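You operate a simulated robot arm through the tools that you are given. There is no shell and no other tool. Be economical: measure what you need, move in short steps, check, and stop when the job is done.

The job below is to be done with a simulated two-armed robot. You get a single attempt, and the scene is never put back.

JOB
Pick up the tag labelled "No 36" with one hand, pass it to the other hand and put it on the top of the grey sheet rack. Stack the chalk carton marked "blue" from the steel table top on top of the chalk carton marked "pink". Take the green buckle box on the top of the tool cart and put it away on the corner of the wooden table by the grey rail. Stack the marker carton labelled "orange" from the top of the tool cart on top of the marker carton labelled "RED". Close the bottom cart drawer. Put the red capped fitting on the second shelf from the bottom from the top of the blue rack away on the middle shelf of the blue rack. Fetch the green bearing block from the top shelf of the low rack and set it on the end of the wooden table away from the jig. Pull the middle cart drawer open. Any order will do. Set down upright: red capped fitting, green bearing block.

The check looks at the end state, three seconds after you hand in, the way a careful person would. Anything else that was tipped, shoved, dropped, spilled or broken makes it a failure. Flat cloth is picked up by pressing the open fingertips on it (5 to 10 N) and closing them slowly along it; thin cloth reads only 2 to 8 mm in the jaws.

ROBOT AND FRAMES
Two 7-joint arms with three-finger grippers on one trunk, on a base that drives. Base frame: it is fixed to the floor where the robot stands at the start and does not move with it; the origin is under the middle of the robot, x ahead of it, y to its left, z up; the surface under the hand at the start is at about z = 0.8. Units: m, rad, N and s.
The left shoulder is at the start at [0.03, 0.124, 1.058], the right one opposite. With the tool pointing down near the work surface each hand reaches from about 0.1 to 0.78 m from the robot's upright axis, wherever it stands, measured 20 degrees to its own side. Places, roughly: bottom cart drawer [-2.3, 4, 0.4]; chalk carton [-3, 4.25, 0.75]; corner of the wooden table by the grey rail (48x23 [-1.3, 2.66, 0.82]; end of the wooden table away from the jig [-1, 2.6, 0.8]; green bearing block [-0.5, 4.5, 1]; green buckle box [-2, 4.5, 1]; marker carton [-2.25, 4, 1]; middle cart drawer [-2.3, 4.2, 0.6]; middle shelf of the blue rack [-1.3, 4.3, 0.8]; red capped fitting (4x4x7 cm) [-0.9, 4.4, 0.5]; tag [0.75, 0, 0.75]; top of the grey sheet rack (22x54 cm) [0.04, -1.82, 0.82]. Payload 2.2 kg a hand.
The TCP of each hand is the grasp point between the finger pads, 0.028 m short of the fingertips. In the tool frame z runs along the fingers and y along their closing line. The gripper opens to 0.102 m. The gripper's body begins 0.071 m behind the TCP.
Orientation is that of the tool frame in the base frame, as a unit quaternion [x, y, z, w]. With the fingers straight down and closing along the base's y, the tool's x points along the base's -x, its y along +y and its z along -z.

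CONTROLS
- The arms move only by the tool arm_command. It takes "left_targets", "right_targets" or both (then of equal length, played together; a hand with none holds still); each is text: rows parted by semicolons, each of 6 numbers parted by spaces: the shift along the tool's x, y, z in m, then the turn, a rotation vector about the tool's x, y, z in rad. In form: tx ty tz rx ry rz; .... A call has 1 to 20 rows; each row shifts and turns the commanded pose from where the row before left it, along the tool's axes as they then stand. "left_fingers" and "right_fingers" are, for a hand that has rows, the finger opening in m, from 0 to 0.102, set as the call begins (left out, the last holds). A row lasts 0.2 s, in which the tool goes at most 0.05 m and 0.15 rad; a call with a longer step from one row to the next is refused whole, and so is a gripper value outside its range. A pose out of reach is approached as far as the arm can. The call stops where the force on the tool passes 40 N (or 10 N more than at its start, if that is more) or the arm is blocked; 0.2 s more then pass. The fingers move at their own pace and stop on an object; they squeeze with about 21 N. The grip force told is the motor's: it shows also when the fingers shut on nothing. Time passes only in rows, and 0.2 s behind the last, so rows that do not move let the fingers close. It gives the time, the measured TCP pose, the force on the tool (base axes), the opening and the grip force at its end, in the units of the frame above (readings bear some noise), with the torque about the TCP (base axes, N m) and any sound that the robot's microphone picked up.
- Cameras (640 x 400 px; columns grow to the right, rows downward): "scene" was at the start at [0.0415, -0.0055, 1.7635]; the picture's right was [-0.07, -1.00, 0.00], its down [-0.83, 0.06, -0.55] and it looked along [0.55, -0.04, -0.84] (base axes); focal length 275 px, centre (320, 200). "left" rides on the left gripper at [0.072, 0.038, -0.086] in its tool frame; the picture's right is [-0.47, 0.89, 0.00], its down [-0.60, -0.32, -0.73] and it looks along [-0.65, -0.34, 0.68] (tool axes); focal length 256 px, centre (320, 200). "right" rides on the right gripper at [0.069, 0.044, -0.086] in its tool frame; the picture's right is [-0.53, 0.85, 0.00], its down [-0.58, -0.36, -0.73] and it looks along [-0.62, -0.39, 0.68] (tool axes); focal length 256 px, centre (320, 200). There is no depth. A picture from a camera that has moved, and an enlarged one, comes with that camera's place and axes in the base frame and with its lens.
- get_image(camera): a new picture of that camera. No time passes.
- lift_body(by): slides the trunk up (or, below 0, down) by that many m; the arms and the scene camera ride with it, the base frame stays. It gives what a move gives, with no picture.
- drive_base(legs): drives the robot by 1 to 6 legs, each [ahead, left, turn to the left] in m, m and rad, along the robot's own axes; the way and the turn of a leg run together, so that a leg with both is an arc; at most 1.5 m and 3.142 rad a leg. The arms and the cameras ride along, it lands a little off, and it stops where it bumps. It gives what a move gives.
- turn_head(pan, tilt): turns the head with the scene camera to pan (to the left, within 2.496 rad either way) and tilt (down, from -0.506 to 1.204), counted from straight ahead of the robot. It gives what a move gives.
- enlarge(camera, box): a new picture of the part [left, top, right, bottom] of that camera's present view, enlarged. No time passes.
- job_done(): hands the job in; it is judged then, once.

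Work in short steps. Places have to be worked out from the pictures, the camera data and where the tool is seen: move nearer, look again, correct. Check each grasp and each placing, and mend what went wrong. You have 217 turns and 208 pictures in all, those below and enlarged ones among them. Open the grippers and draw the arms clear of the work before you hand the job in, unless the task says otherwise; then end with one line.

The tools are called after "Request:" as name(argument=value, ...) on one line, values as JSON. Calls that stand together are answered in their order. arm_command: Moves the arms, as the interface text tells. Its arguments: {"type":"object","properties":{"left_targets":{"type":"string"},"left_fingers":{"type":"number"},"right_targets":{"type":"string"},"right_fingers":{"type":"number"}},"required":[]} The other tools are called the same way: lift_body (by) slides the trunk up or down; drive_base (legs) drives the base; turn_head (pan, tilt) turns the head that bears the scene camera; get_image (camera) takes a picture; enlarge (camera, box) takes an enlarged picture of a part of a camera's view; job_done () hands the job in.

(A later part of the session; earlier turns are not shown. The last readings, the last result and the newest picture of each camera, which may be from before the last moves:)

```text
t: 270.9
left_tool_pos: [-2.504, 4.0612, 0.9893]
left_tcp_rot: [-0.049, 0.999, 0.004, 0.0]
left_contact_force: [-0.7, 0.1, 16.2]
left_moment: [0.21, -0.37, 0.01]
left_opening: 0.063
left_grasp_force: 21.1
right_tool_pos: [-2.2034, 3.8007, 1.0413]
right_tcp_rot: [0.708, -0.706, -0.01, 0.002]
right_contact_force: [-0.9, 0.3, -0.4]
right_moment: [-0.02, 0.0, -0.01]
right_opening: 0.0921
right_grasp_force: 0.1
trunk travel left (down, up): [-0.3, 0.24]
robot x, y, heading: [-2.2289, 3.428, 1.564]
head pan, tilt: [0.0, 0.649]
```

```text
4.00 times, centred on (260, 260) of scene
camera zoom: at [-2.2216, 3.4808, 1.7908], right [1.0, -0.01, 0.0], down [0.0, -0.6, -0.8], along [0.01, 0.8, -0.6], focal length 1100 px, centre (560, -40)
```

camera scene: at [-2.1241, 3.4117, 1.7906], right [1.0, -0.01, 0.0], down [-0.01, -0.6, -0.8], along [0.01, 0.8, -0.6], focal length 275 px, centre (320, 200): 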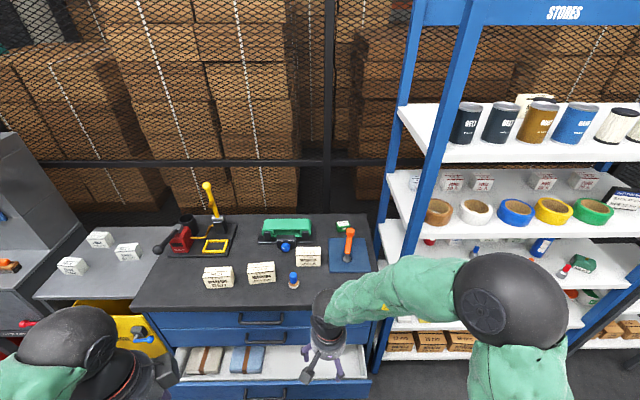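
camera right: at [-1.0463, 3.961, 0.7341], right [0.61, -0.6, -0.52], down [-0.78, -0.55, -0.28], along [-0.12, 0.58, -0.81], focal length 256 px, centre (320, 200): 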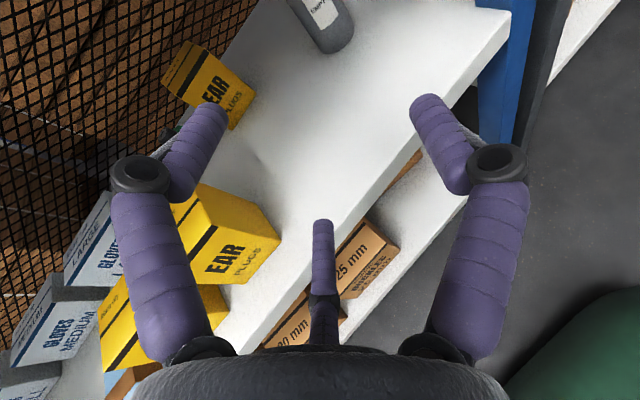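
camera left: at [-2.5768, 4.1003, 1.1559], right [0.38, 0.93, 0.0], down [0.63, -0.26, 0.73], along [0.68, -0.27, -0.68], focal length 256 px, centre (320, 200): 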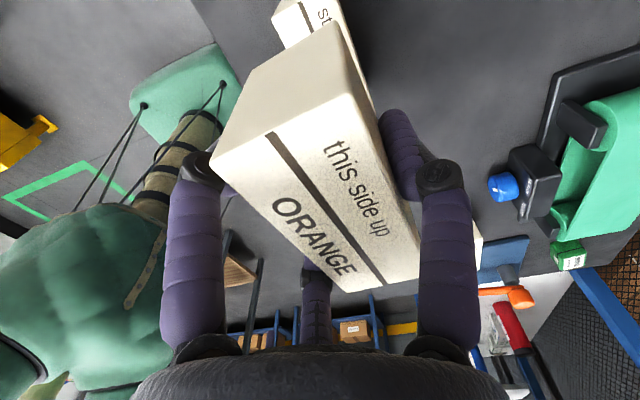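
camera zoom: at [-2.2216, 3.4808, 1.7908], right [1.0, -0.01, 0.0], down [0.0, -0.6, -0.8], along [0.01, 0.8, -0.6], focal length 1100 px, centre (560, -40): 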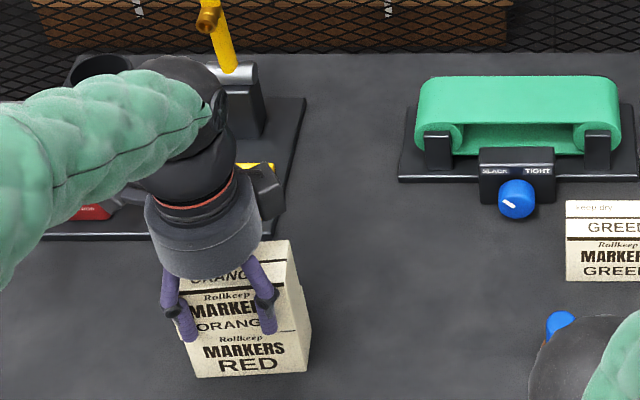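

Aligned. I release and rise.

Request:
arm_command(left_targets="0 0 -0.002 0 0 0;0 0 0 0 0 0;0 0 0 0 0 0", left_fingers=0.095)

Request:
arm_command(left_targets="0 0 -0.02 0 0 0;0 0 -0.04 0 0 0;0 0 -0.045 0 0 0;0 0 -0.045 0 0 0;0 -0.04 0 0 0 0;0 -0.04 0 0 0 0;0 -0.04 0 0 0 0;0 0 0 0 0 0")

Request:
enlarge(camera="scene", box=[120, 180, 400, 350])

```text
t: 271.7
left_tool_pos: [-2.5021, 4.0617, 0.9889]
left_tcp_rot: [-0.049, 0.999, 0.001, 0.001]
left_contact_force: [0.4, -0.2, -0.4]
left_moment: [0.02, 0.01, 0.0]
left_opening: 0.0952
left_grasp_force: 0.0
right_tool_pos: [-2.203, 3.8029, 1.0399]
right_tcp_rot: [0.708, -0.706, -0.009, 0.003]
right_contact_force: [0.5, 0.1, -0.1]
right_moment: [-0.03, -0.02, 0.01]
right_opening: 0.0918
right_grasp_force: 0.1
trunk travel left (down, up): [-0.3, 0.24]
robot x, y, heading: [-2.2224, 3.4249, 1.563]
head pan, tilt: [0.0, 0.649]
```

```text
t: 273.5
left_tool_pos: [-2.4916, 3.9454, 1.1364]
left_tcp_rot: [-0.049, 0.999, 0.001, 0.0]
left_contact_force: [0.6, 0.3, -0.1]
left_moment: [-0.03, -0.03, -0.01]
left_opening: 0.095
left_grasp_force: 0.0
right_tool_pos: [-2.2037, 3.8032, 1.0394]
right_tcp_rot: [0.708, -0.706, -0.009, 0.002]
right_contact_force: [0.0, 0.5, -0.7]
right_moment: [-0.01, 0.01, 0.01]
right_opening: 0.0918
right_grasp_force: 0.0
trunk travel left (down, up): [-0.3, 0.24]
robot x, y, heading: [-2.2249, 3.4249, 1.566]
head pan, tilt: [0.0, 0.649]
```

```text
2.29 times, centred on (260, 265) of scene
camera zoom: at [-2.2222, 3.4842, 1.7905], right [1.0, -0.01, 0.0], down [0.0, -0.61, -0.8], along [0.01, 0.8, -0.61], focal length 629 px, centre (457, 51)
```

zoom: 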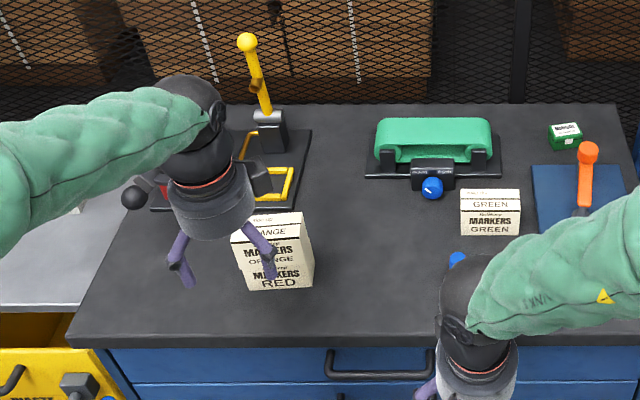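

The marker stack is good. Next the chalk cartons: I tuck the left arm and drive left to the steel table.

Request:
arm_command(left_targets="-0.02 -0.04 -0.02 0 0 0;-0.02 -0.04 -0.02 0 0 0;-0.02 -0.04 -0.02 0 0 0;-0.02 -0.04 -0.02 0 0 0;-0.02 -0.04 -0.02 0 0 0;0 0 0 0 0 0")

Request:
drive_base(legs=[[-0.05, 0.7, 0]])

Request:
turn_head(pan=0.1, tilt=0.7)

Request:
get_image(camera="scene")

```text
t: 274.9
left_tool_pos: [-2.372, 3.7526, 1.2378]
left_tcp_rot: [-0.049, 0.999, 0.001, -0.001]
left_contact_force: [-0.1, -0.2, 0.1]
left_moment: [0.04, -0.02, -0.03]
left_opening: 0.0949
left_grasp_force: 0.1
right_tool_pos: [-2.2032, 3.8023, 1.0398]
right_tcp_rot: [0.707, -0.707, -0.009, 0.003]
right_contact_force: [-0.3, 0.2, 0.5]
right_moment: [-0.04, 0.03, -0.02]
right_opening: 0.0921
right_grasp_force: 0.0
trunk travel left (down, up): [-0.3, 0.24]
robot x, y, heading: [-2.2229, 3.4239, 1.555]
head pan, tilt: [0.0, 0.649]
```

```text
t: 278.8
left_tool_pos: [-3.0935, 3.7067, 1.2376]
left_tcp_rot: [-0.049, 0.999, 0.001, -0.001]
left_contact_force: [-0.6, 0.5, -0.1]
left_moment: [-0.01, -0.01, 0.02]
left_opening: 0.0949
left_grasp_force: 0.0
right_tool_pos: [-2.9252, 3.7565, 1.0406]
right_tcp_rot: [0.707, -0.707, -0.01, 0.003]
right_contact_force: [0.1, -0.8, -0.4]
right_moment: [-0.01, -0.01, 0.01]
right_opening: 0.0918
right_grasp_force: 0.0
trunk travel left (down, up): [-0.3, 0.24]
robot x, y, heading: [-2.9492, 3.3802, 1.564]
head pan, tilt: [0.0, 0.649]
```

```text
t: 279.5
left_tool_pos: [-3.0925, 3.7064, 1.2382]
left_tcp_rot: [-0.049, 0.999, 0.002, 0.0]
left_contact_force: [-0.4, 0.4, 0.3]
left_moment: [-0.01, 0.02, 0.04]
left_opening: 0.0949
left_grasp_force: 0.0
right_tool_pos: [-2.9232, 3.7567, 1.0419]
right_tcp_rot: [0.707, -0.707, -0.01, 0.003]
right_contact_force: [-0.1, -1.2, -0.7]
right_moment: [0.03, 0.03, -0.02]
right_opening: 0.0921
right_grasp_force: 0.1
trunk travel left (down, up): [-0.3, 0.24]
robot x, y, heading: [-2.9455, 3.3823, 1.562]
head pan, tilt: [0.099, 0.7]
```

```text
63 pictures are left
camera scene: at [-2.9516, 3.4344, 1.7863], right [1.0, 0.09, 0.0], down [0.06, -0.64, -0.77], along [-0.07, 0.76, -0.64], focal length 275 px, centre (320, 200)
```

scene: 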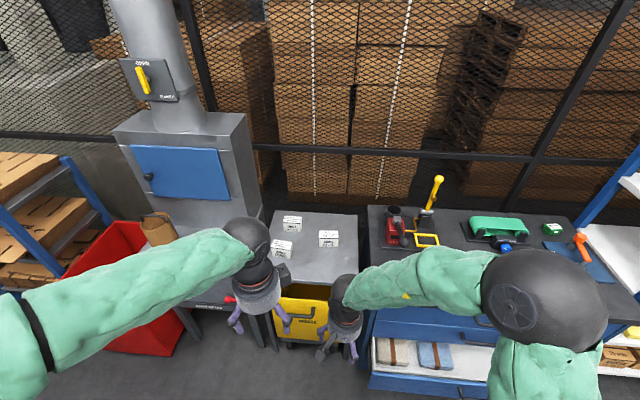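

Request:
enlarge(camera="scene", box=[255, 195, 375, 295])

```text
4.00 times, centred on (315, 245) of scene
camera zoom: at [-2.9516, 3.4344, 1.7863], right [1.0, 0.09, 0.0], down [0.06, -0.64, -0.77], along [-0.07, 0.76, -0.64], focal length 1100 px, centre (340, 20)
```

zoom: 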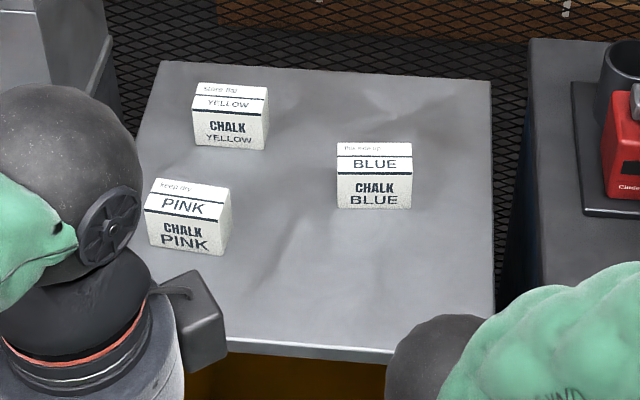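

BLUE's top is at about (-2.991, 4.283, 0.87) and PINK's at about (-3.187, 4.208, 0.87). I shift left to keep clear of the open drawer, move closer and prepare the right hand.

Request:
drive_base(legs=[[0, 0.17, 0], [0.2, 0, 0]])

Request:
arm_command(right_targets="0 0 0 0 0 0.14;0 0 0 0 0 0.14;0 0 0 0 0 0.14;0 0 0 0 0 0.14;0 0 0 0 0 0.14;0 0 0 0 0 0.14;0 0 0 0 0 0.14;0 0 0 0 0 0.14;0 0 0 0 0 0.14;0 0 0 0 0 0.14;0 0 0 0 0 0.14;0 0 0 0 0 0", right_fingers=0.1)

```text
t: 282.2
left_tool_pos: [-3.2594, 3.9073, 1.2374]
left_tcp_rot: [-0.049, 0.999, 0.0, 0.0]
left_contact_force: [-0.8, 0.1, -0.2]
left_moment: [-0.03, 0.01, -0.02]
left_opening: 0.0952
left_grasp_force: 0.1
right_tool_pos: [-3.0915, 3.9563, 1.04]
right_tcp_rot: [0.708, -0.707, -0.008, 0.004]
right_contact_force: [-0.2, 0.7, 0.0]
right_moment: [-0.02, 0.01, 0.01]
right_opening: 0.0921
right_grasp_force: 0.1
trunk travel left (down, up): [-0.3, 0.24]
robot x, y, heading: [-3.1134, 3.5813, 1.568]
head pan, tilt: [0.099, 0.7]
```

```text
t: 284.8
left_tool_pos: [-3.261, 3.9058, 1.2383]
left_tcp_rot: [-0.049, 0.999, 0.002, -0.001]
left_contact_force: [-0.7, 0.8, -0.4]
left_moment: [-0.02, 0.0, -0.04]
left_opening: 0.095
left_grasp_force: 0.1
right_tool_pos: [-3.0918, 3.957, 1.0404]
right_tcp_rot: [-0.016, 1.0, 0.005, -0.009]
right_contact_force: [0.1, -0.7, -0.4]
right_moment: [0.0, 0.01, 0.0]
right_opening: 0.1
right_grasp_force: 0.0
trunk travel left (down, up): [-0.3, 0.24]
robot x, y, heading: [-3.1135, 3.579, 1.566]
head pan, tilt: [0.099, 0.7]
```

Request:
arm_command(right_targets="0 0 0 0.0103 -0.0177 0;-0.0159 0.0443 0 0 0 0;-0.0159 0.0443 0 0 0 0;-0.0159 0.0443 0 0 0 0;-0.0159 0.0443 0 0 0 0;-0.0159 0.0443 0 0 0 0;-0.0159 0.0443 0 0 0 0;-0.0159 0.0443 0 0 0 0;0 0 0.03 0 0 0;0 0 0 0 0 0")

Request:
get_image(camera="right")

```text
t: 287.0
left_tool_pos: [-3.2596, 3.9062, 1.2379]
left_tcp_rot: [-0.05, 0.999, 0.001, 0.0]
left_contact_force: [0.3, 1.0, -0.5]
left_moment: [-0.04, 0.0, 0.01]
left_opening: 0.0948
left_grasp_force: 0.0
right_tool_pos: [-2.9892, 4.2693, 1.0097]
right_tcp_rot: [-0.017, 1.0, -0.001, 0.0]
right_contact_force: [0.0, 0.7, -0.2]
right_moment: [-0.01, 0.0, 0.0]
right_opening: 0.1
right_grasp_force: 0.1
trunk travel left (down, up): [-0.3, 0.24]
robot x, y, heading: [-3.1151, 3.5814, 1.56]
head pan, tilt: [0.099, 0.7]
```

```text
61 pictures are left
camera right: at [-3.0599, 4.3108, 1.0957], right [0.51, 0.86, 0.0], down [0.59, -0.34, 0.73], along [0.63, -0.37, -0.68], focal length 256 px, centre (320, 200)
```

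right: 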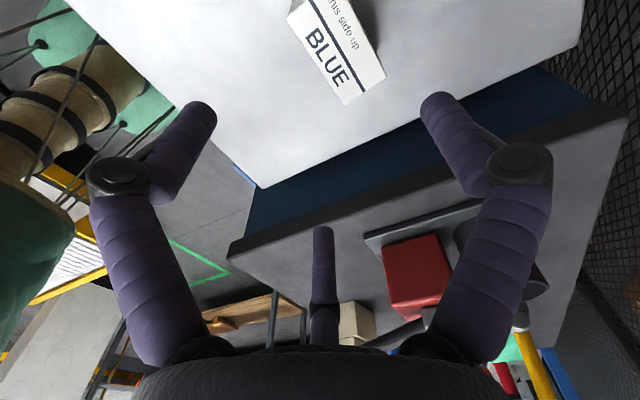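

BLUE spans y 4.27–4.313, centred at x -2.993. I make small corrections, descend and grasp.

Request:
arm_command(right_targets="0.004 0.006 0 0 0 0;0 0 0.04 0 0 0;0 0 0.04 0 0 0;0 0 0.04 0 0 0;0 0 0.025 0 0 0;0 0 0.013 0 0 0;0 0 0 0 0 0")

Request:
get_image(camera="right")

```text
t: 288.6
left_tool_pos: [-3.2606, 3.9078, 1.2384]
left_tcp_rot: [-0.049, 0.999, 0.001, 0.0]
left_contact_force: [0.2, 0.3, -0.1]
left_moment: [-0.02, 0.01, 0.01]
left_opening: 0.095
left_grasp_force: 0.2
right_tool_pos: [-2.9941, 4.275, 0.8543]
right_tcp_rot: [-0.017, 1.0, 0.0, 0.0]
right_contact_force: [1.1, -0.1, 0.4]
right_moment: [0.01, 0.0, 0.02]
right_opening: 0.1001
right_grasp_force: 0.2
trunk travel left (down, up): [-0.3, 0.24]
robot x, y, heading: [-3.1088, 3.5823, 1.562]
head pan, tilt: [0.099, 0.7]
```

```text
60 pictures are left
camera right: at [-3.0645, 4.3168, 0.9395], right [0.51, 0.86, 0.0], down [0.59, -0.34, 0.73], along [0.63, -0.37, -0.68], focal length 256 px, centre (320, 200)
```

right: 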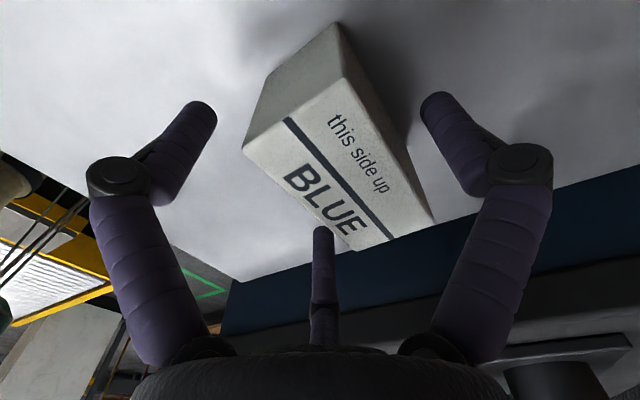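

Request:
arm_command(right_targets="0 0 0 0 0 0;0 0 0 0 0 0;0 0 0 0 0 0;0 0 0 0 0 0", right_fingers=0)

Request:
arm_command(right_targets="0 0 -0.01 0 0 0;0 0 -0.03 0 0 0;0 0 -0.04 0 0 0;0 0 -0.04 0 0 0;0 0 0 0 0 0")

Request:
get_image(camera="right")

```text
t: 289.6
left_tool_pos: [-3.26, 3.9074, 1.2381]
left_tcp_rot: [-0.049, 0.999, 0.002, 0.001]
left_contact_force: [-0.3, -0.8, -1.0]
left_moment: [-0.05, -0.03, 0.01]
left_opening: 0.095
left_grasp_force: 0.0
right_tool_pos: [-2.995, 4.2759, 0.8544]
right_tcp_rot: [-0.016, 1.0, 0.002, 0.0]
right_contact_force: [0.2, 2.3, 5.5]
right_moment: [0.1, -0.09, 0.04]
right_opening: 0.0634
right_grasp_force: 20.8
trunk travel left (down, up): [-0.3, 0.24]
robot x, y, heading: [-3.1108, 3.5795, 1.567]
head pan, tilt: [0.099, 0.7]
```

```text
t: 290.8
left_tool_pos: [-3.2603, 3.9075, 1.2374]
left_tcp_rot: [-0.049, 0.999, 0.001, 0.0]
left_contact_force: [0.2, 0.6, 0.5]
left_moment: [0.02, -0.05, 0.04]
left_opening: 0.0951
left_grasp_force: 0.1
right_tool_pos: [-2.9961, 4.2744, 0.9716]
right_tcp_rot: [-0.016, 1.0, -0.001, 0.0]
right_contact_force: [0.9, -0.5, -1.2]
right_moment: [-0.04, 0.0, 0.01]
right_opening: 0.0633
right_grasp_force: 20.8
trunk travel left (down, up): [-0.3, 0.24]
robot x, y, heading: [-3.1122, 3.5805, 1.561]
head pan, tilt: [0.099, 0.7]
```

```text
59 pictures are left
camera right: at [-3.0657, 4.3167, 1.0574], right [0.51, 0.86, 0.0], down [0.59, -0.34, 0.73], along [0.63, -0.37, -0.68], focal length 256 px, centre (320, 200)
```

right: 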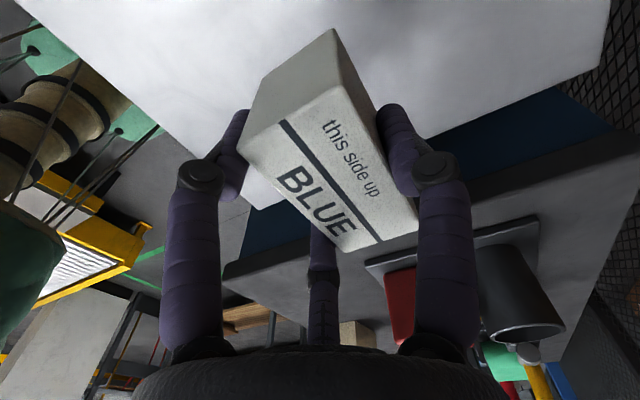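

BLUE is held. I move the left hand out of the way and carry BLUE above PINK, matching its yaw.

Request:
arm_command(left_targets="0.02 -0.02 -0.02 0 0 0;0.02 -0.02 -0.02 0 0 0;0.02 -0.02 -0.02 0 0 0;0.02 -0.02 -0.02 0 0 0;0 0 0 0 0 0;0 0 0 0 0 0;0 0 0 0 0 0;0 0 0 0 0 0;0 0 0 0 0 0;0 0 0 0 0 0", right_targets="0 0 -0.01 0 0 0;0 0 0 0 0 0;0.0392 -0.015 0 0 0 0;0.0392 -0.015 0 0 0 0;0.0392 -0.015 0 0 0 0;0.0392 -0.015 0 0 0 0;0.0392 -0.015 0 0 0 0;0 0 0 0 0 0.11;0 0 0 0 0 0;0 0 0 0 0 0")

Request:
get_image(camera="right")

Request:
enlarge(camera="scene", box=[260, 200, 460, 340])

```text
t: 293.0
left_tool_pos: [-3.3324, 3.82, 1.3167]
left_tcp_rot: [-0.049, 0.999, 0.002, 0.0]
left_contact_force: [-0.4, 0.1, -0.5]
left_moment: [0.0, 0.03, 0.0]
left_opening: 0.0947
left_grasp_force: 0.2
right_tool_pos: [-3.1885, 4.1931, 0.985]
right_tcp_rot: [0.039, 0.999, -0.001, 0.0]
right_contact_force: [-0.7, 0.4, -1.8]
right_moment: [-0.02, 0.02, -0.02]
right_opening: 0.063
right_grasp_force: 20.5
trunk travel left (down, up): [-0.3, 0.24]
robot x, y, heading: [-3.1112, 3.5797, 1.562]
head pan, tilt: [0.099, 0.7]
```

```text
58 pictures are left
camera right: at [-3.2542, 4.2415, 1.0694], right [0.6, 0.8, 0.0], down [0.55, -0.41, 0.73], along [0.59, -0.44, -0.68], focal length 256 px, centre (320, 200)
```

right: 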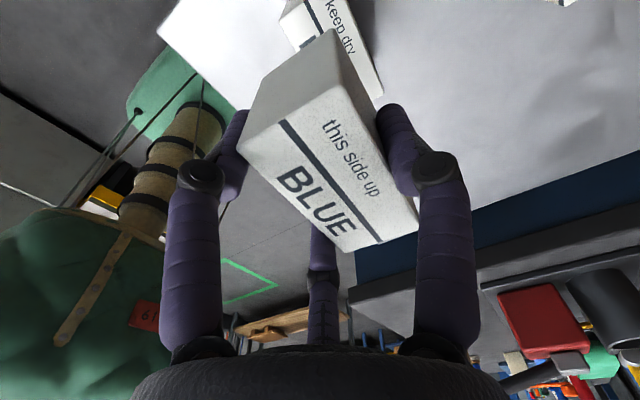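

```text
2.86 times, centred on (360, 270) of scene
camera zoom: at [-3.1188, 3.6345, 1.7862], right [1.0, 0.09, 0.0], down [0.06, -0.64, -0.76], along [-0.07, 0.76, -0.64], focal length 786 px, centre (206, 0)
```

zoom: 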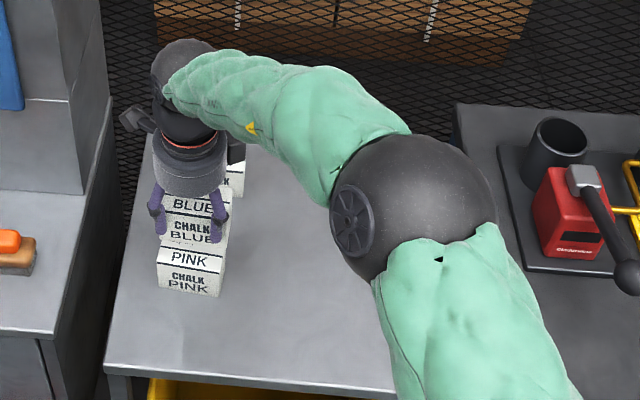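

The cartons align within about 1 cm. I lower onto PINK.

Request:
arm_command(right_targets="-0.002 0.004 0 0 0 0;0 0 0.03 0 0 0;0 0 0.02 0 0 0;0 0 0.01 0 0 0;0 0 0.006 0 0 0;0 0 0 0 0 0")

Request:
enlarge(camera="scene", box=[280, 220, 380, 320])

```text
t: 294.4
left_tool_pos: [-3.3324, 3.8188, 1.318]
left_tcp_rot: [-0.049, 0.999, 0.002, 0.0]
left_contact_force: [0.0, 0.2, 0.0]
left_moment: [0.01, -0.06, 0.01]
left_opening: 0.0949
left_grasp_force: 0.1
right_tool_pos: [-3.186, 4.1987, 0.9204]
right_tcp_rot: [0.037, 0.999, 0.003, -0.001]
right_contact_force: [-1.0, -0.7, 17.9]
right_moment: [0.01, -0.21, 0.02]
right_opening: 0.0634
right_grasp_force: 20.2
trunk travel left (down, up): [-0.3, 0.24]
robot x, y, heading: [-3.1162, 3.5817, 1.568]
head pan, tilt: [0.099, 0.7]
```

```text
4.00 times, centred on (330, 270) of scene
camera zoom: at [-3.1191, 3.632, 1.7865], right [1.0, 0.09, 0.0], down [0.06, -0.64, -0.77], along [-0.07, 0.76, -0.64], focal length 1100 px, centre (280, -80)
```

zoom: 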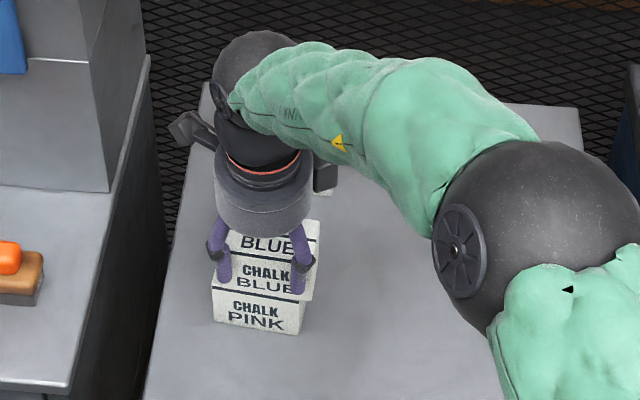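

BLUE sits about 1 cm to the right. I lift a little, shift left and lower again.

Request:
arm_command(right_targets="0 0 -0.01 0 0 0;0.009 -0.003 0 0 0 0;0 0 0.006 0 0 0;0 0 0.0035 0 0 0;0 0 0 0 0 0")

Request:
enlarge(camera="scene", box=[290, 240, 350, 300])

```text
t: 295.6
left_tool_pos: [-3.3338, 3.8192, 1.3168]
left_tcp_rot: [-0.049, 0.999, 0.002, -0.001]
left_contact_force: [-0.2, -0.7, 0.2]
left_moment: [-0.03, -0.01, -0.02]
left_opening: 0.0948
left_grasp_force: 0.0
right_tool_pos: [-3.1946, 4.1954, 0.9201]
right_tcp_rot: [0.038, 0.999, 0.001, 0.0]
right_contact_force: [0.5, -1.6, 15.2]
right_moment: [0.1, -0.28, -0.04]
right_opening: 0.0633
right_grasp_force: 21.0
trunk travel left (down, up): [-0.3, 0.24]
robot x, y, heading: [-3.1138, 3.5779, 1.564]
head pan, tilt: [0.099, 0.7]
```

```text
6.67 times, centred on (320, 270) of scene
camera zoom: at [-3.1188, 3.6323, 1.7864], right [1.0, 0.09, 0.0], down [0.06, -0.64, -0.77], along [-0.07, 0.76, -0.64], focal length 1834 px, centre (320, -267)
```

zoom: 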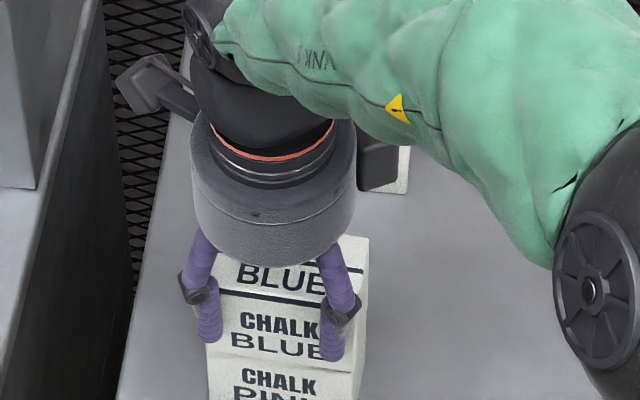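

Well aligned. I release and rise.

Request:
arm_command(right_targets="0 0 -0.002 0 0 0;0 0 0 0 0 0;0 0 0 0 0 0", right_fingers=0.095)

Request:
arm_command(right_targets="0 0 -0.02 0 0 0;0 0 -0.04 0 0 0;0 0 -0.045 0 0 0;0 0 -0.045 0 0 0;-0.02 -0.04 0 0 0 0;-0.02 -0.04 0 0 0 0;-0.02 -0.04 0 0 0 0;-0.02 -0.04 0 0 0 0;-0.02 -0.04 0 0 0 0;-0.02 -0.04 0 0 0 0;0 0 0 0 0 0")

Request:
enlarge(camera="scene", box=[260, 200, 420, 320])

```text
t: 296.4
left_tool_pos: [-3.3336, 3.8208, 1.3168]
left_tcp_rot: [-0.049, 0.999, 0.002, 0.0]
left_contact_force: [-0.3, -0.3, -0.1]
left_moment: [0.02, -0.01, 0.02]
left_opening: 0.095
left_grasp_force: 0.0
right_tool_pos: [-3.1958, 4.1959, 0.919]
right_tcp_rot: [0.038, 0.999, -0.001, 0.001]
right_contact_force: [-0.1, 0.2, 0.1]
right_moment: [-0.02, 0.03, 0.01]
right_opening: 0.0949
right_grasp_force: 0.1
trunk travel left (down, up): [-0.3, 0.24]
robot x, y, heading: [-3.1124, 3.5819, 1.567]
head pan, tilt: [0.099, 0.7]
```

```text
t: 298.8
left_tool_pos: [-3.3346, 3.8224, 1.317]
left_tcp_rot: [-0.049, 0.999, 0.0, 0.0]
left_contact_force: [0.7, -0.2, 0.4]
left_moment: [0.0, -0.04, 0.0]
left_opening: 0.0948
left_grasp_force: 0.1
right_tool_pos: [-3.0942, 3.9475, 1.0705]
right_tcp_rot: [0.038, 0.999, -0.002, 0.001]
right_contact_force: [0.1, -0.5, -0.9]
right_moment: [-0.01, -0.01, 0.01]
right_opening: 0.095
right_grasp_force: 0.0
trunk travel left (down, up): [-0.3, 0.24]
robot x, y, heading: [-3.1114, 3.58, 1.563]
head pan, tilt: [0.099, 0.7]
```

```text
3.33 times, centred on (340, 260) of scene
camera zoom: at [-3.1199, 3.6355, 1.7862], right [1.0, 0.09, 0.0], down [0.06, -0.64, -0.76], along [-0.07, 0.76, -0.64], focal length 917 px, centre (253, 0)
```

zoom: 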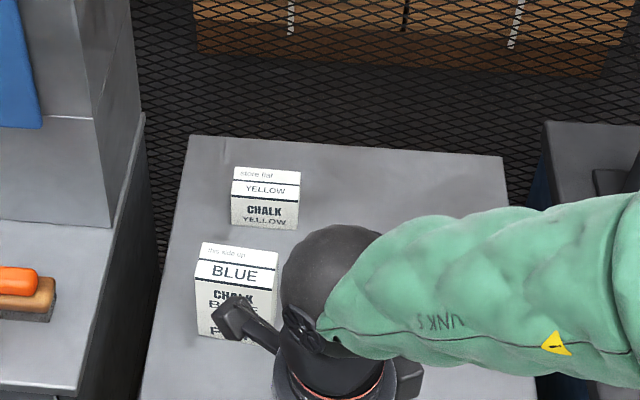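

Both stacks are done. Now the drawers: I back off, drive in front of the cart and point the right hand forward with fingers closed.

Request:
drive_base(legs=[[-0.35, 0, 0], [0, -0.8, 0]])

Request:
lift_body(by=-0.3)

Request:
arm_command(right_targets="0 0 0 -0.1428 0 0;0 0 0 -0.1428 0 0;0 0 0 -0.1428 0 0;0 0 0 -0.1428 0 0;0 0 0 -0.1428 0 0;0 0 0 -0.1428 0 0;0 0 0 -0.1428 0 0;0 0 0 -0.1428 0 0;0 0 0 -0.1428 0 0;0 0 0 -0.1428 0 0;0 0 0 -0.1428 0 0;0 0 0 0 0 0", right_fingers=0)

Request:
turn_head(pan=0.0, tilt=0.75)

Request:
get_image(camera="scene")

```text
t: 304.9
left_tool_pos: [-2.5342, 3.4708, 1.3175]
left_tcp_rot: [-0.048, 0.999, 0.001, 0.0]
left_contact_force: [-0.3, -0.4, 0.5]
left_moment: [0.01, -0.02, -0.01]
left_opening: 0.0948
left_grasp_force: 0.1
right_tool_pos: [-2.2949, 3.5983, 1.071]
right_tcp_rot: [0.038, 0.999, -0.001, -0.001]
right_contact_force: [0.1, 0.1, 0.2]
right_moment: [-0.06, 0.0, 0.03]
right_opening: 0.0949
right_grasp_force: 0.1
trunk travel left (down, up): [-0.3, 0.24]
robot x, y, heading: [-2.3147, 3.2293, 1.561]
head pan, tilt: [0.099, 0.7]
```

```text
t: 307.9
left_tool_pos: [-2.5345, 3.4706, 1.0177]
left_tcp_rot: [-0.049, 0.999, 0.001, 0.0]
left_contact_force: [-0.5, -0.1, 0.6]
left_moment: [-0.01, 0.02, -0.03]
left_opening: 0.0949
left_grasp_force: 0.0
right_tool_pos: [-2.2948, 3.5989, 0.771]
right_tcp_rot: [0.038, 0.999, 0.001, 0.001]
right_contact_force: [0.6, -0.1, -0.4]
right_moment: [-0.03, 0.01, 0.0]
right_opening: 0.0948
right_grasp_force: 0.1
trunk travel left (down, up): [0.0, 0.54]
robot x, y, heading: [-2.3128, 3.2312, 1.567]
head pan, tilt: [0.099, 0.7]
```

```text
t: 310.5
left_tool_pos: [-2.5357, 3.4718, 1.017]
left_tcp_rot: [-0.05, 0.999, 0.001, 0.0]
left_contact_force: [-0.3, -0.1, -0.7]
left_moment: [0.02, 0.01, 0.0]
left_opening: 0.0949
left_grasp_force: 0.0
right_tool_pos: [-2.2958, 3.5994, 0.772]
right_tcp_rot: [0.027, 0.707, 0.707, 0.027]
right_contact_force: [-0.6, -0.7, 0.2]
right_moment: [-0.01, 0.01, -0.01]
right_opening: 0.0023
right_grasp_force: 21.0
trunk travel left (down, up): [0.0, 0.54]
robot x, y, heading: [-2.3148, 3.2307, 1.558]
head pan, tilt: [0.099, 0.7]
```

```text
t: 311.2
left_tool_pos: [-2.5353, 3.4716, 1.0164]
left_tcp_rot: [-0.048, 0.999, 0.002, -0.001]
left_contact_force: [-0.5, -0.3, -0.4]
left_moment: [-0.01, -0.02, 0.01]
left_opening: 0.0949
left_grasp_force: 0.1
right_tool_pos: [-2.2961, 3.5989, 0.7712]
right_tcp_rot: [0.027, 0.707, 0.706, 0.028]
right_contact_force: [1.0, -0.6, 0.2]
right_moment: [-0.03, 0.0, 0.02]
right_opening: 0.0019
right_grasp_force: 20.8
trunk travel left (down, up): [0.0, 0.54]
robot x, y, heading: [-2.3155, 3.2338, 1.566]
head pan, tilt: [0.0, 0.75]
```

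```text
53 pictures are left
camera scene: at [-2.3124, 3.2832, 1.482], right [1.0, -0.01, 0.0], down [-0.01, -0.68, -0.73], along [0.01, 0.73, -0.68], focal length 275 px, centre (320, 200)
```

scene: 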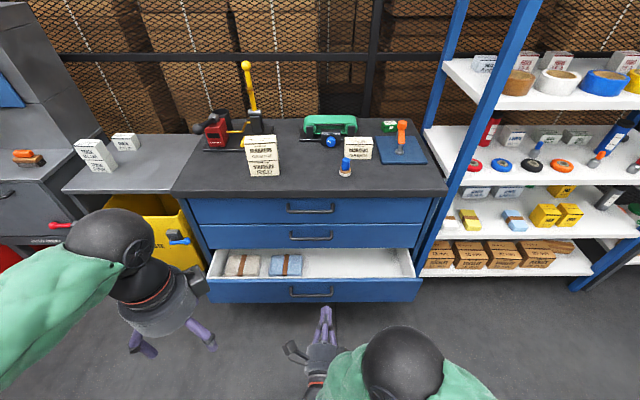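

The bottom drawer's front is at y≈3.84, z 0.37–0.55. I lower the closed hand in front of it, right of the handle.

Request:
arm_command(right_targets="-0.0132 -0.04 0.001 0 0 0;-0.0132 -0.04 0.001 0 0 0;-0.0132 -0.04 0.001 0 0 0;-0.0132 -0.04 0.001 0 0 0;-0.0132 -0.04 0.001 0 0 0;-0.0132 -0.04 0.001 0 0 0;-0.0132 -0.04 0.001 0 0 0;-0.0132 -0.04 0.001 0 0 0;0 0 0 0 0 0")

Request:
get_image(camera="scene")

```text
t: 313.2
left_tool_pos: [-2.5347, 3.4708, 1.0181]
left_tcp_rot: [-0.049, 0.999, 0.002, -0.001]
left_contact_force: [-0.1, -0.5, -0.6]
left_moment: [0.04, 0.02, 0.01]
left_opening: 0.0949
left_grasp_force: 0.1
right_tool_pos: [-2.1894, 3.6039, 0.4512]
right_tcp_rot: [0.028, 0.707, 0.706, 0.028]
right_contact_force: [-0.1, -1.1, 0.4]
right_moment: [-0.01, 0.0, -0.03]
right_opening: 0.0022
right_grasp_force: 20.9
right hand out of reach, approached as far as the arm can: row 4, 5
trunk travel left (down, up): [0.0, 0.54]
robot x, y, heading: [-2.3156, 3.2273, 1.562]
head pan, tilt: [0.0, 0.75]
```

```text
52 pictures are left
camera scene: at [-2.3121, 3.2832, 1.482], right [1.0, -0.01, 0.0], down [-0.01, -0.68, -0.73], along [0.01, 0.73, -0.68], focal length 275 px, centre (320, 200)
```

scene: 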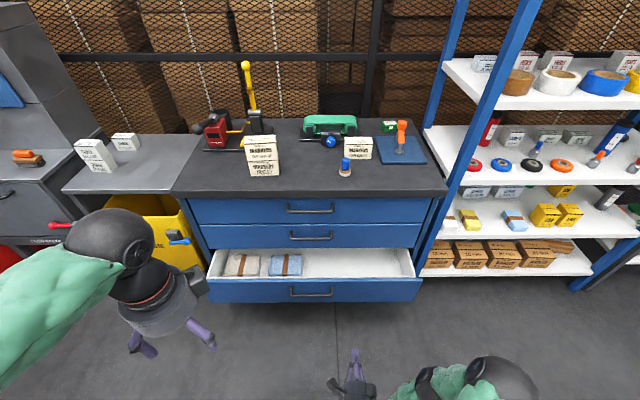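

I push forward in steps.

Request:
arm_command(right_targets="0 0 0.04 0 0 0;0 0 0.04 0 0 0;0 0 0.04 0 0 0;0 0 0.04 0 0 0;0 0 0.03 0 0 0;0 0 0.03 0 0 0;0 0 0.03 0 0 0;0 0 0.03 0 0 0;0 0 0 0 0 0")

Request:
get_image(camera="scene")

```text
t: 315.2
left_tool_pos: [-2.5353, 3.4718, 1.0176]
left_tcp_rot: [-0.049, 0.999, 0.002, 0.0]
left_contact_force: [0.9, -0.5, 1.0]
left_moment: [0.03, 0.01, 0.0]
left_opening: 0.0949
left_grasp_force: 0.1
right_tool_pos: [-2.1686, 3.8835, 0.4494]
right_tcp_rot: [0.027, 0.708, 0.706, 0.028]
right_contact_force: [0.0, -0.1, -0.3]
right_moment: [0.0, 0.03, 0.04]
right_opening: 0.0021
right_grasp_force: 21.2
trunk travel left (down, up): [0.0, 0.54]
robot x, y, heading: [-2.3137, 3.2285, 1.563]
head pan, tilt: [0.0, 0.75]
```

```text
51 pictures are left
camera scene: at [-2.3124, 3.2834, 1.482], right [1.0, -0.01, 0.0], down [-0.01, -0.68, -0.73], along [0.01, 0.73, -0.68], focal length 275 px, centre (320, 200)
```

scene: 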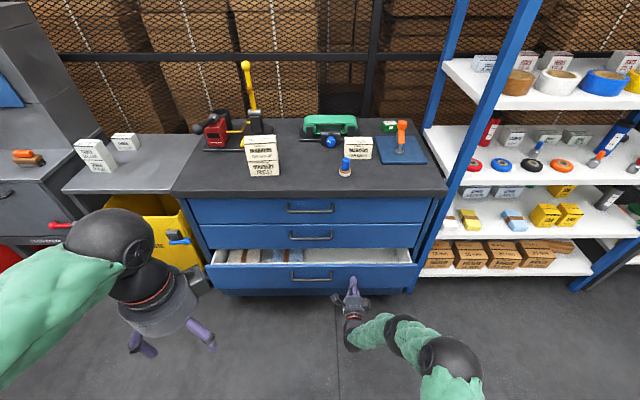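

The drawer is moving in. I keep pushing to the stop.

Request:
arm_command(right_targets="0 0 0.03 0 0 0;0 0 0.03 0 0 0;0 0 0.02 0 0 0;0 0 0.01 0 0 0;0 0 0.01 0 0 0;0 0 0 0 0 0")

Request:
get_image(camera="scene")

```text
t: 316.3
left_tool_pos: [-2.5347, 3.47, 1.0152]
left_tcp_rot: [-0.048, 0.999, 0.001, 0.001]
left_contact_force: [-0.6, 0.9, 0.1]
left_moment: [-0.02, 0.05, 0.05]
left_opening: 0.0952
left_grasp_force: 0.1
right_tool_pos: [-2.1625, 3.9723, 0.4455]
right_tcp_rot: [0.028, 0.709, 0.704, 0.028]
right_contact_force: [0.1, -13.1, 6.0]
right_moment: [0.17, 0.06, 0.13]
right_opening: 0.0021
right_grasp_force: 21.1
trunk travel left (down, up): [0.0, 0.54]
robot x, y, heading: [-2.3126, 3.2303, 1.559]
head pan, tilt: [0.0, 0.75]
stopped in row 5 (right hand): the force on the tool passed its limit at 52 N (the readings are from after the stop); the commanded pose is now the measured one
```

```text
50 pictures are left
camera scene: at [-2.3123, 3.2822, 1.4821], right [1.0, -0.01, 0.0], down [-0.01, -0.68, -0.73], along [0.01, 0.73, -0.68], focal length 275 px, centre (320, 200)
```

scene: 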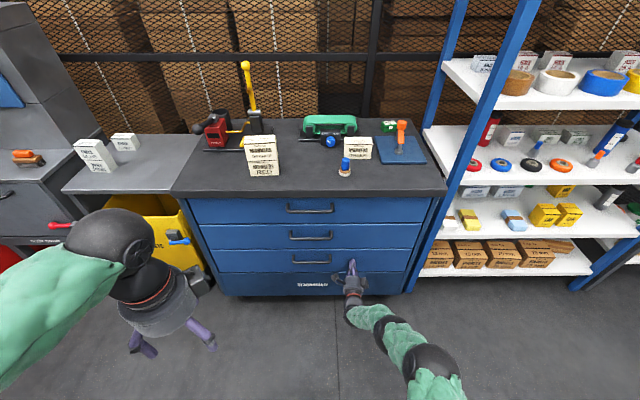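

The bottom drawer is shut. I retract the right hand, raise the trunk and go for the green buckle box with the left hand.

Request:
arm_command(right_targets="0 0 -0.04 0 0 0;0 0 -0.045 0 0 0;0 0 -0.045 0 0 0;0 0 -0.045 0 0 0;0 0 -0.045 0 0 0;0 0 -0.045 0 0 0;0 0 -0.045 0 0 0;0 0 -0.045 0 0 0;0 0.045 0 0 0 0;0 0.045 0 0 0 0;0 0.045 0 0 0 0;0 0.045 0 0 0 0;0 0.045 0 0 0 0;0 0.045 0 0 0 0;0 0.045 0 0 0 0;0 0 0 0 0 0")

Request:
lift_body(by=0.3)

Request:
drive_base(legs=[[0.1, -0.45, 0], [0.25, 0, 0]])

Request:
turn_head(pan=0.15, tilt=0.75)

Request:
get_image(camera="scene")

```text
t: 319.7
left_tool_pos: [-2.5351, 3.4704, 1.0166]
left_tcp_rot: [-0.048, 0.999, 0.002, 0.0]
left_contact_force: [0.2, -0.5, 0.4]
left_moment: [0.03, -0.01, -0.01]
left_opening: 0.0951
left_grasp_force: 0.1
right_tool_pos: [-2.1897, 3.6205, 0.7633]
right_tcp_rot: [0.028, 0.708, 0.705, 0.028]
right_contact_force: [0.3, -0.2, 0.4]
right_moment: [-0.03, 0.0, 0.0]
right_opening: 0.0023
right_grasp_force: 20.2
trunk travel left (down, up): [0.0, 0.54]
robot x, y, heading: [-2.3138, 3.2276, 1.565]
head pan, tilt: [0.0, 0.75]
```

```text
t: 322.7
left_tool_pos: [-2.5353, 3.4718, 1.3165]
left_tcp_rot: [-0.048, 0.999, 0.001, 0.0]
left_contact_force: [-0.1, 0.0, 0.2]
left_moment: [-0.03, 0.01, -0.01]
left_opening: 0.0951
left_grasp_force: 0.2
right_tool_pos: [-2.1891, 3.6205, 1.0634]
right_tcp_rot: [0.027, 0.709, 0.704, 0.028]
right_contact_force: [0.2, 0.9, 0.2]
right_moment: [0.03, 0.03, -0.02]
right_opening: 0.002
right_grasp_force: 21.0
trunk travel left (down, up): [-0.3, 0.24]
robot x, y, heading: [-2.3128, 3.229, 1.556]
head pan, tilt: [0.0, 0.75]
```

```text
t: 326.9
left_tool_pos: [-2.0736, 3.8166, 1.3183]
left_tcp_rot: [-0.047, 0.999, 0.001, -0.001]
left_contact_force: [-0.1, -0.5, -0.8]
left_moment: [-0.02, -0.04, -0.01]
left_opening: 0.095
left_grasp_force: 0.1
right_tool_pos: [-1.7294, 3.9655, 1.0631]
right_tcp_rot: [0.028, 0.708, 0.705, 0.029]
right_contact_force: [0.5, 0.9, 0.5]
right_moment: [-0.02, 0.02, 0.01]
right_opening: 0.0021
right_grasp_force: 21.3
trunk travel left (down, up): [-0.3, 0.24]
robot x, y, heading: [-1.8523, 3.5744, 1.561]
head pan, tilt: [0.0, 0.75]
```

```text
t: 327.6
left_tool_pos: [-2.0739, 3.8157, 1.3171]
left_tcp_rot: [-0.048, 0.999, 0.002, 0.0]
left_contact_force: [0.5, -0.3, 0.8]
left_moment: [-0.01, -0.01, 0.01]
left_opening: 0.0948
left_grasp_force: 0.1
right_tool_pos: [-1.7291, 3.9637, 1.0633]
right_tcp_rot: [0.028, 0.709, 0.704, 0.028]
right_contact_force: [0.1, 0.1, 0.7]
right_moment: [0.01, 0.03, -0.03]
right_opening: 0.002
right_grasp_force: 21.6
trunk travel left (down, up): [-0.3, 0.24]
robot x, y, heading: [-1.8547, 3.5738, 1.557]
head pan, tilt: [0.15, 0.75]
```

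```text
49 pictures are left
camera scene: at [-1.8644, 3.6259, 1.782], right [0.99, 0.14, 0.0], down [0.09, -0.68, -0.73], along [-0.1, 0.72, -0.68], focal length 275 px, centre (320, 200)
```

scene: 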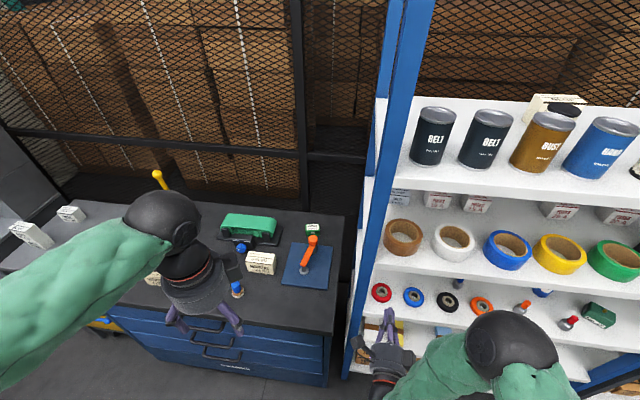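

The box is at about (-2.002, 4.385). I'll use the right hand instead: turn it down, then shift the base left and closer.

Request:
arm_command(right_targets="0 0 0 0.1428 0 0;0 0 0 0.1428 0 0;0 0 0 0.1428 0 0;0 0 0 0.1428 0 0;0 0 0 0.1428 0 0;0 0 0 0.1428 0 0;0 0 0 0.1428 0 0;0 0 0 0.1428 0 0;0 0 0 0.1428 0 0;0 0 0 0.1428 0 0;0 0 0 0.1428 0 0;0 0 -0.03 0 0 0;0 0 -0.03 0 0 0;0 0 -0.03 0 0 0;0 0 0 0 0 0", right_fingers=0.08)

Request:
drive_base(legs=[[0, 0.27, 0.01], [0.07, 0, 0]])

```text
t: 330.8
left_tool_pos: [-2.0742, 3.8169, 1.3165]
left_tcp_rot: [-0.047, 0.999, 0.001, 0.0]
left_contact_force: [0.0, -0.3, -0.3]
left_moment: [0.01, 0.0, -0.03]
left_opening: 0.095
left_grasp_force: 0.0
right_tool_pos: [-1.7283, 3.9649, 1.1523]
right_tcp_rot: [0.04, 0.999, -0.003, 0.0]
right_contact_force: [-0.6, 0.3, -0.5]
right_moment: [-0.03, 0.0, -0.02]
right_opening: 0.08
right_grasp_force: 0.0
trunk travel left (down, up): [-0.3, 0.24]
robot x, y, heading: [-1.8518, 3.5738, 1.561]
head pan, tilt: [0.15, 0.75]
```

```text
t: 333.3
left_tool_pos: [-2.3443, 3.8884, 1.3162]
left_tcp_rot: [-0.049, 0.999, 0.001, 0.0]
left_contact_force: [-0.2, -0.1, -0.5]
left_moment: [-0.06, 0.01, 0.0]
left_opening: 0.0949
left_grasp_force: 0.0
right_tool_pos: [-1.9987, 4.038, 1.1519]
right_tcp_rot: [0.038, 0.999, -0.004, 0.0]
right_contact_force: [0.3, 0.1, -0.4]
right_moment: [-0.07, 0.02, -0.01]
right_opening: 0.0799
right_grasp_force: 0.0
trunk travel left (down, up): [-0.3, 0.24]
robot x, y, heading: [-2.1179, 3.6435, 1.562]
head pan, tilt: [0.15, 0.75]
```

Request:
arm_command(right_targets="0.004 0.0456 0 0 0 0;0.004 0.0456 0 0 0 0;0.004 0.0456 0 0 0 0;0.004 0.0456 0 0 0 0;0.004 0.0456 0 0 0 0;0.004 0.0456 0 0 0 0;0.004 0.0456 0 0 0 0;0 0 0 0 0 0")

Request:
get_image(camera="right")

Request:
enlarge(camera="scene", box=[310, 180, 470, 300])

```text
t: 335.1
left_tool_pos: [-2.3425, 3.8845, 1.3174]
left_tcp_rot: [-0.049, 0.999, 0.002, 0.0]
left_contact_force: [0.2, -0.3, 0.2]
left_moment: [0.05, 0.03, 0.03]
left_opening: 0.0949
left_grasp_force: 0.1
right_tool_pos: [-2.0006, 4.3554, 1.152]
right_tcp_rot: [0.038, 0.999, -0.002, -0.001]
right_contact_force: [0.3, -0.9, 0.0]
right_moment: [-0.02, 0.02, -0.02]
right_opening: 0.0801
right_grasp_force: 0.2
trunk travel left (down, up): [-0.3, 0.24]
robot x, y, heading: [-2.1205, 3.6443, 1.564]
head pan, tilt: [0.15, 0.75]
```

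```text
48 pictures are left
camera right: at [-2.0664, 4.4048, 1.2379], right [0.6, 0.8, 0.0], down [0.55, -0.4, 0.73], along [0.59, -0.44, -0.68], focal length 256 px, centre (320, 200)
```

right: 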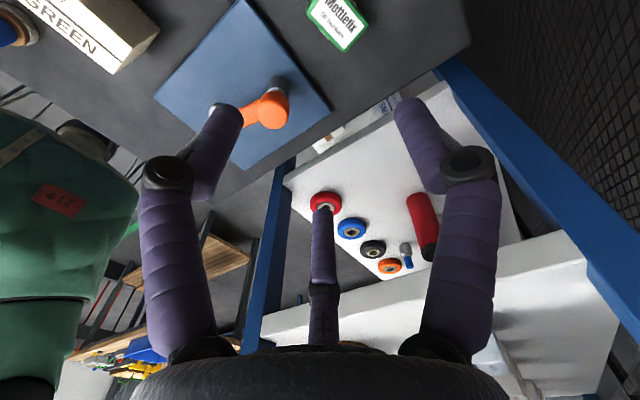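

```text
3.33 times, centred on (390, 240) of scene
camera zoom: at [-2.1324, 3.6956, 1.7821], right [0.99, 0.14, 0.0], down [0.1, -0.67, -0.73], along [-0.11, 0.72, -0.68], focal length 917 px, centre (87, 67)
```

zoom: 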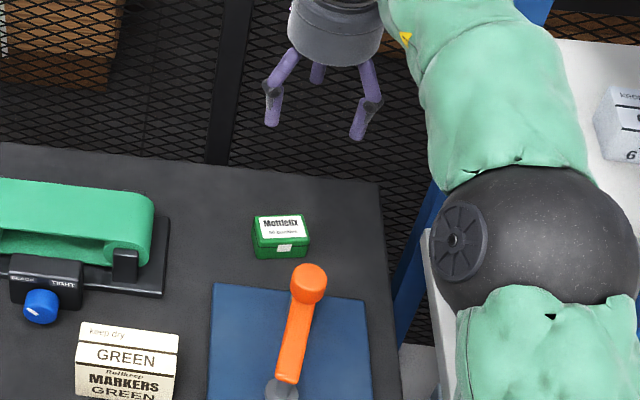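

The green box's top centre is at about (-2.005, 4.381, 0.91), yawed about 0.25 rad. I align and descend partway.

Request:
arm_command(right_targets="0 0 0 0 0 -0.107;0 0 0 0 0 -0.107;0 0 0 0 0 -0.107;-0.001 0.013 0 0 0 0;0 0 0.04 0 0 0;0 0 0.04 0 0 0;0 0 0.04 0 0 0;0 0 0.04 0 0 0;0 0 0.03 0 0 0;0 0 0 0 0 0")

Request:
get_image(camera="right")

```text
t: 337.3
left_tool_pos: [-2.3435, 3.8858, 1.3176]
left_tcp_rot: [-0.05, 0.999, 0.0, 0.001]
left_contact_force: [-0.3, 0.1, -0.1]
left_moment: [0.02, -0.01, -0.02]
left_opening: 0.0952
left_grasp_force: 0.0
right_tool_pos: [-2.0041, 4.3675, 0.9619]
right_tcp_rot: [-0.123, 0.992, -0.002, -0.001]
right_contact_force: [0.7, -0.5, 0.6]
right_moment: [-0.01, 0.0, 0.0]
right_opening: 0.08
right_grasp_force: 0.0
trunk travel left (down, up): [-0.3, 0.24]
robot x, y, heading: [-2.1208, 3.6427, 1.567]
head pan, tilt: [0.15, 0.75]
```

```text
46 pictures are left
camera right: at [-2.0816, 4.3938, 1.048], right [0.31, 0.95, 0.0], down [0.65, -0.21, 0.73], along [0.69, -0.23, -0.68], focal length 256 px, centre (320, 200)
```

right: 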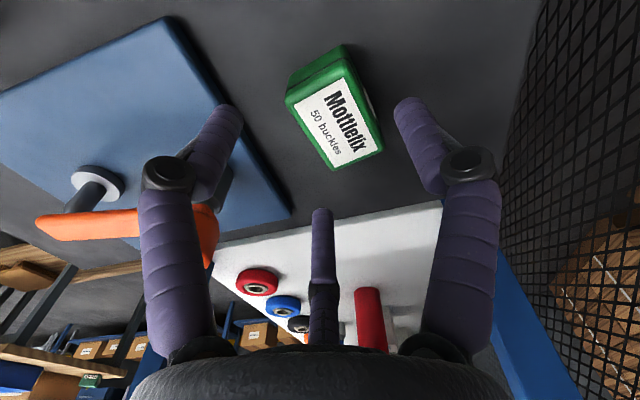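

The label reads "50 buckles" and it is centred. I descend and grasp.

Request:
arm_command(right_targets="0 0 0.025 0 0 0;0 0 0.02 0 0 0;0 0 0.009 0 0 0;0 0 0 0 0 0")

Request:
arm_command(right_targets="0 0 0 0 0 0;0 0 0 0 0 0;0 0 0 0 0 0;0 0 0 0 0 0", right_fingers=0)

Request:
get_image(camera="right")

```text
t: 338.3
left_tool_pos: [-2.3432, 3.8862, 1.3174]
left_tcp_rot: [-0.049, 0.999, 0.001, 0.0]
left_contact_force: [0.1, 0.7, -0.1]
left_moment: [-0.01, 0.01, 0.03]
left_opening: 0.095
left_grasp_force: 0.2
right_tool_pos: [-2.0055, 4.3681, 0.9081]
right_tcp_rot: [-0.123, 0.992, -0.002, -0.001]
right_contact_force: [0.2, 0.5, -0.1]
right_moment: [0.01, 0.0, 0.02]
right_opening: 0.0798
right_grasp_force: 0.0
trunk travel left (down, up): [-0.3, 0.24]
robot x, y, heading: [-2.122, 3.6421, 1.562]
head pan, tilt: [0.15, 0.75]
```

```text
t: 339.3
left_tool_pos: [-2.3431, 3.8864, 1.3168]
left_tcp_rot: [-0.049, 0.999, 0.0, 0.001]
left_contact_force: [0.3, -0.2, 0.3]
left_moment: [-0.01, 0.03, 0.0]
left_opening: 0.095
left_grasp_force: 0.0
right_tool_pos: [-2.0047, 4.3679, 0.9102]
right_tcp_rot: [-0.123, 0.992, -0.001, -0.001]
right_contact_force: [1.1, 2.0, 6.2]
right_moment: [0.22, -0.23, -0.06]
right_opening: 0.0505
right_grasp_force: 20.3
trunk travel left (down, up): [-0.3, 0.24]
robot x, y, heading: [-2.1229, 3.645, 1.568]
head pan, tilt: [0.15, 0.75]
```

```text
45 pictures are left
camera right: at [-2.0816, 4.3942, 0.9949], right [0.31, 0.95, 0.0], down [0.65, -0.21, 0.73], along [0.69, -0.23, -0.68], focal length 256 px, centre (320, 200)
```

right: 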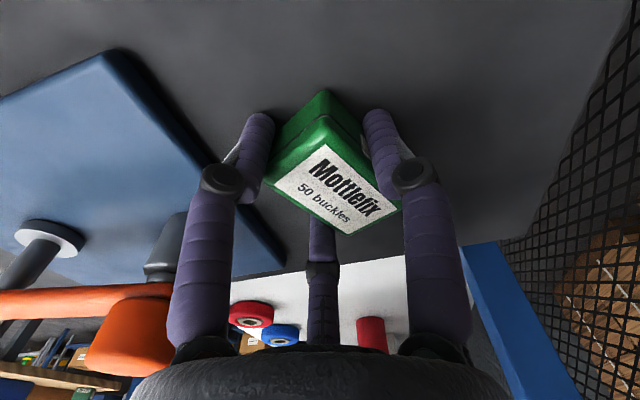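

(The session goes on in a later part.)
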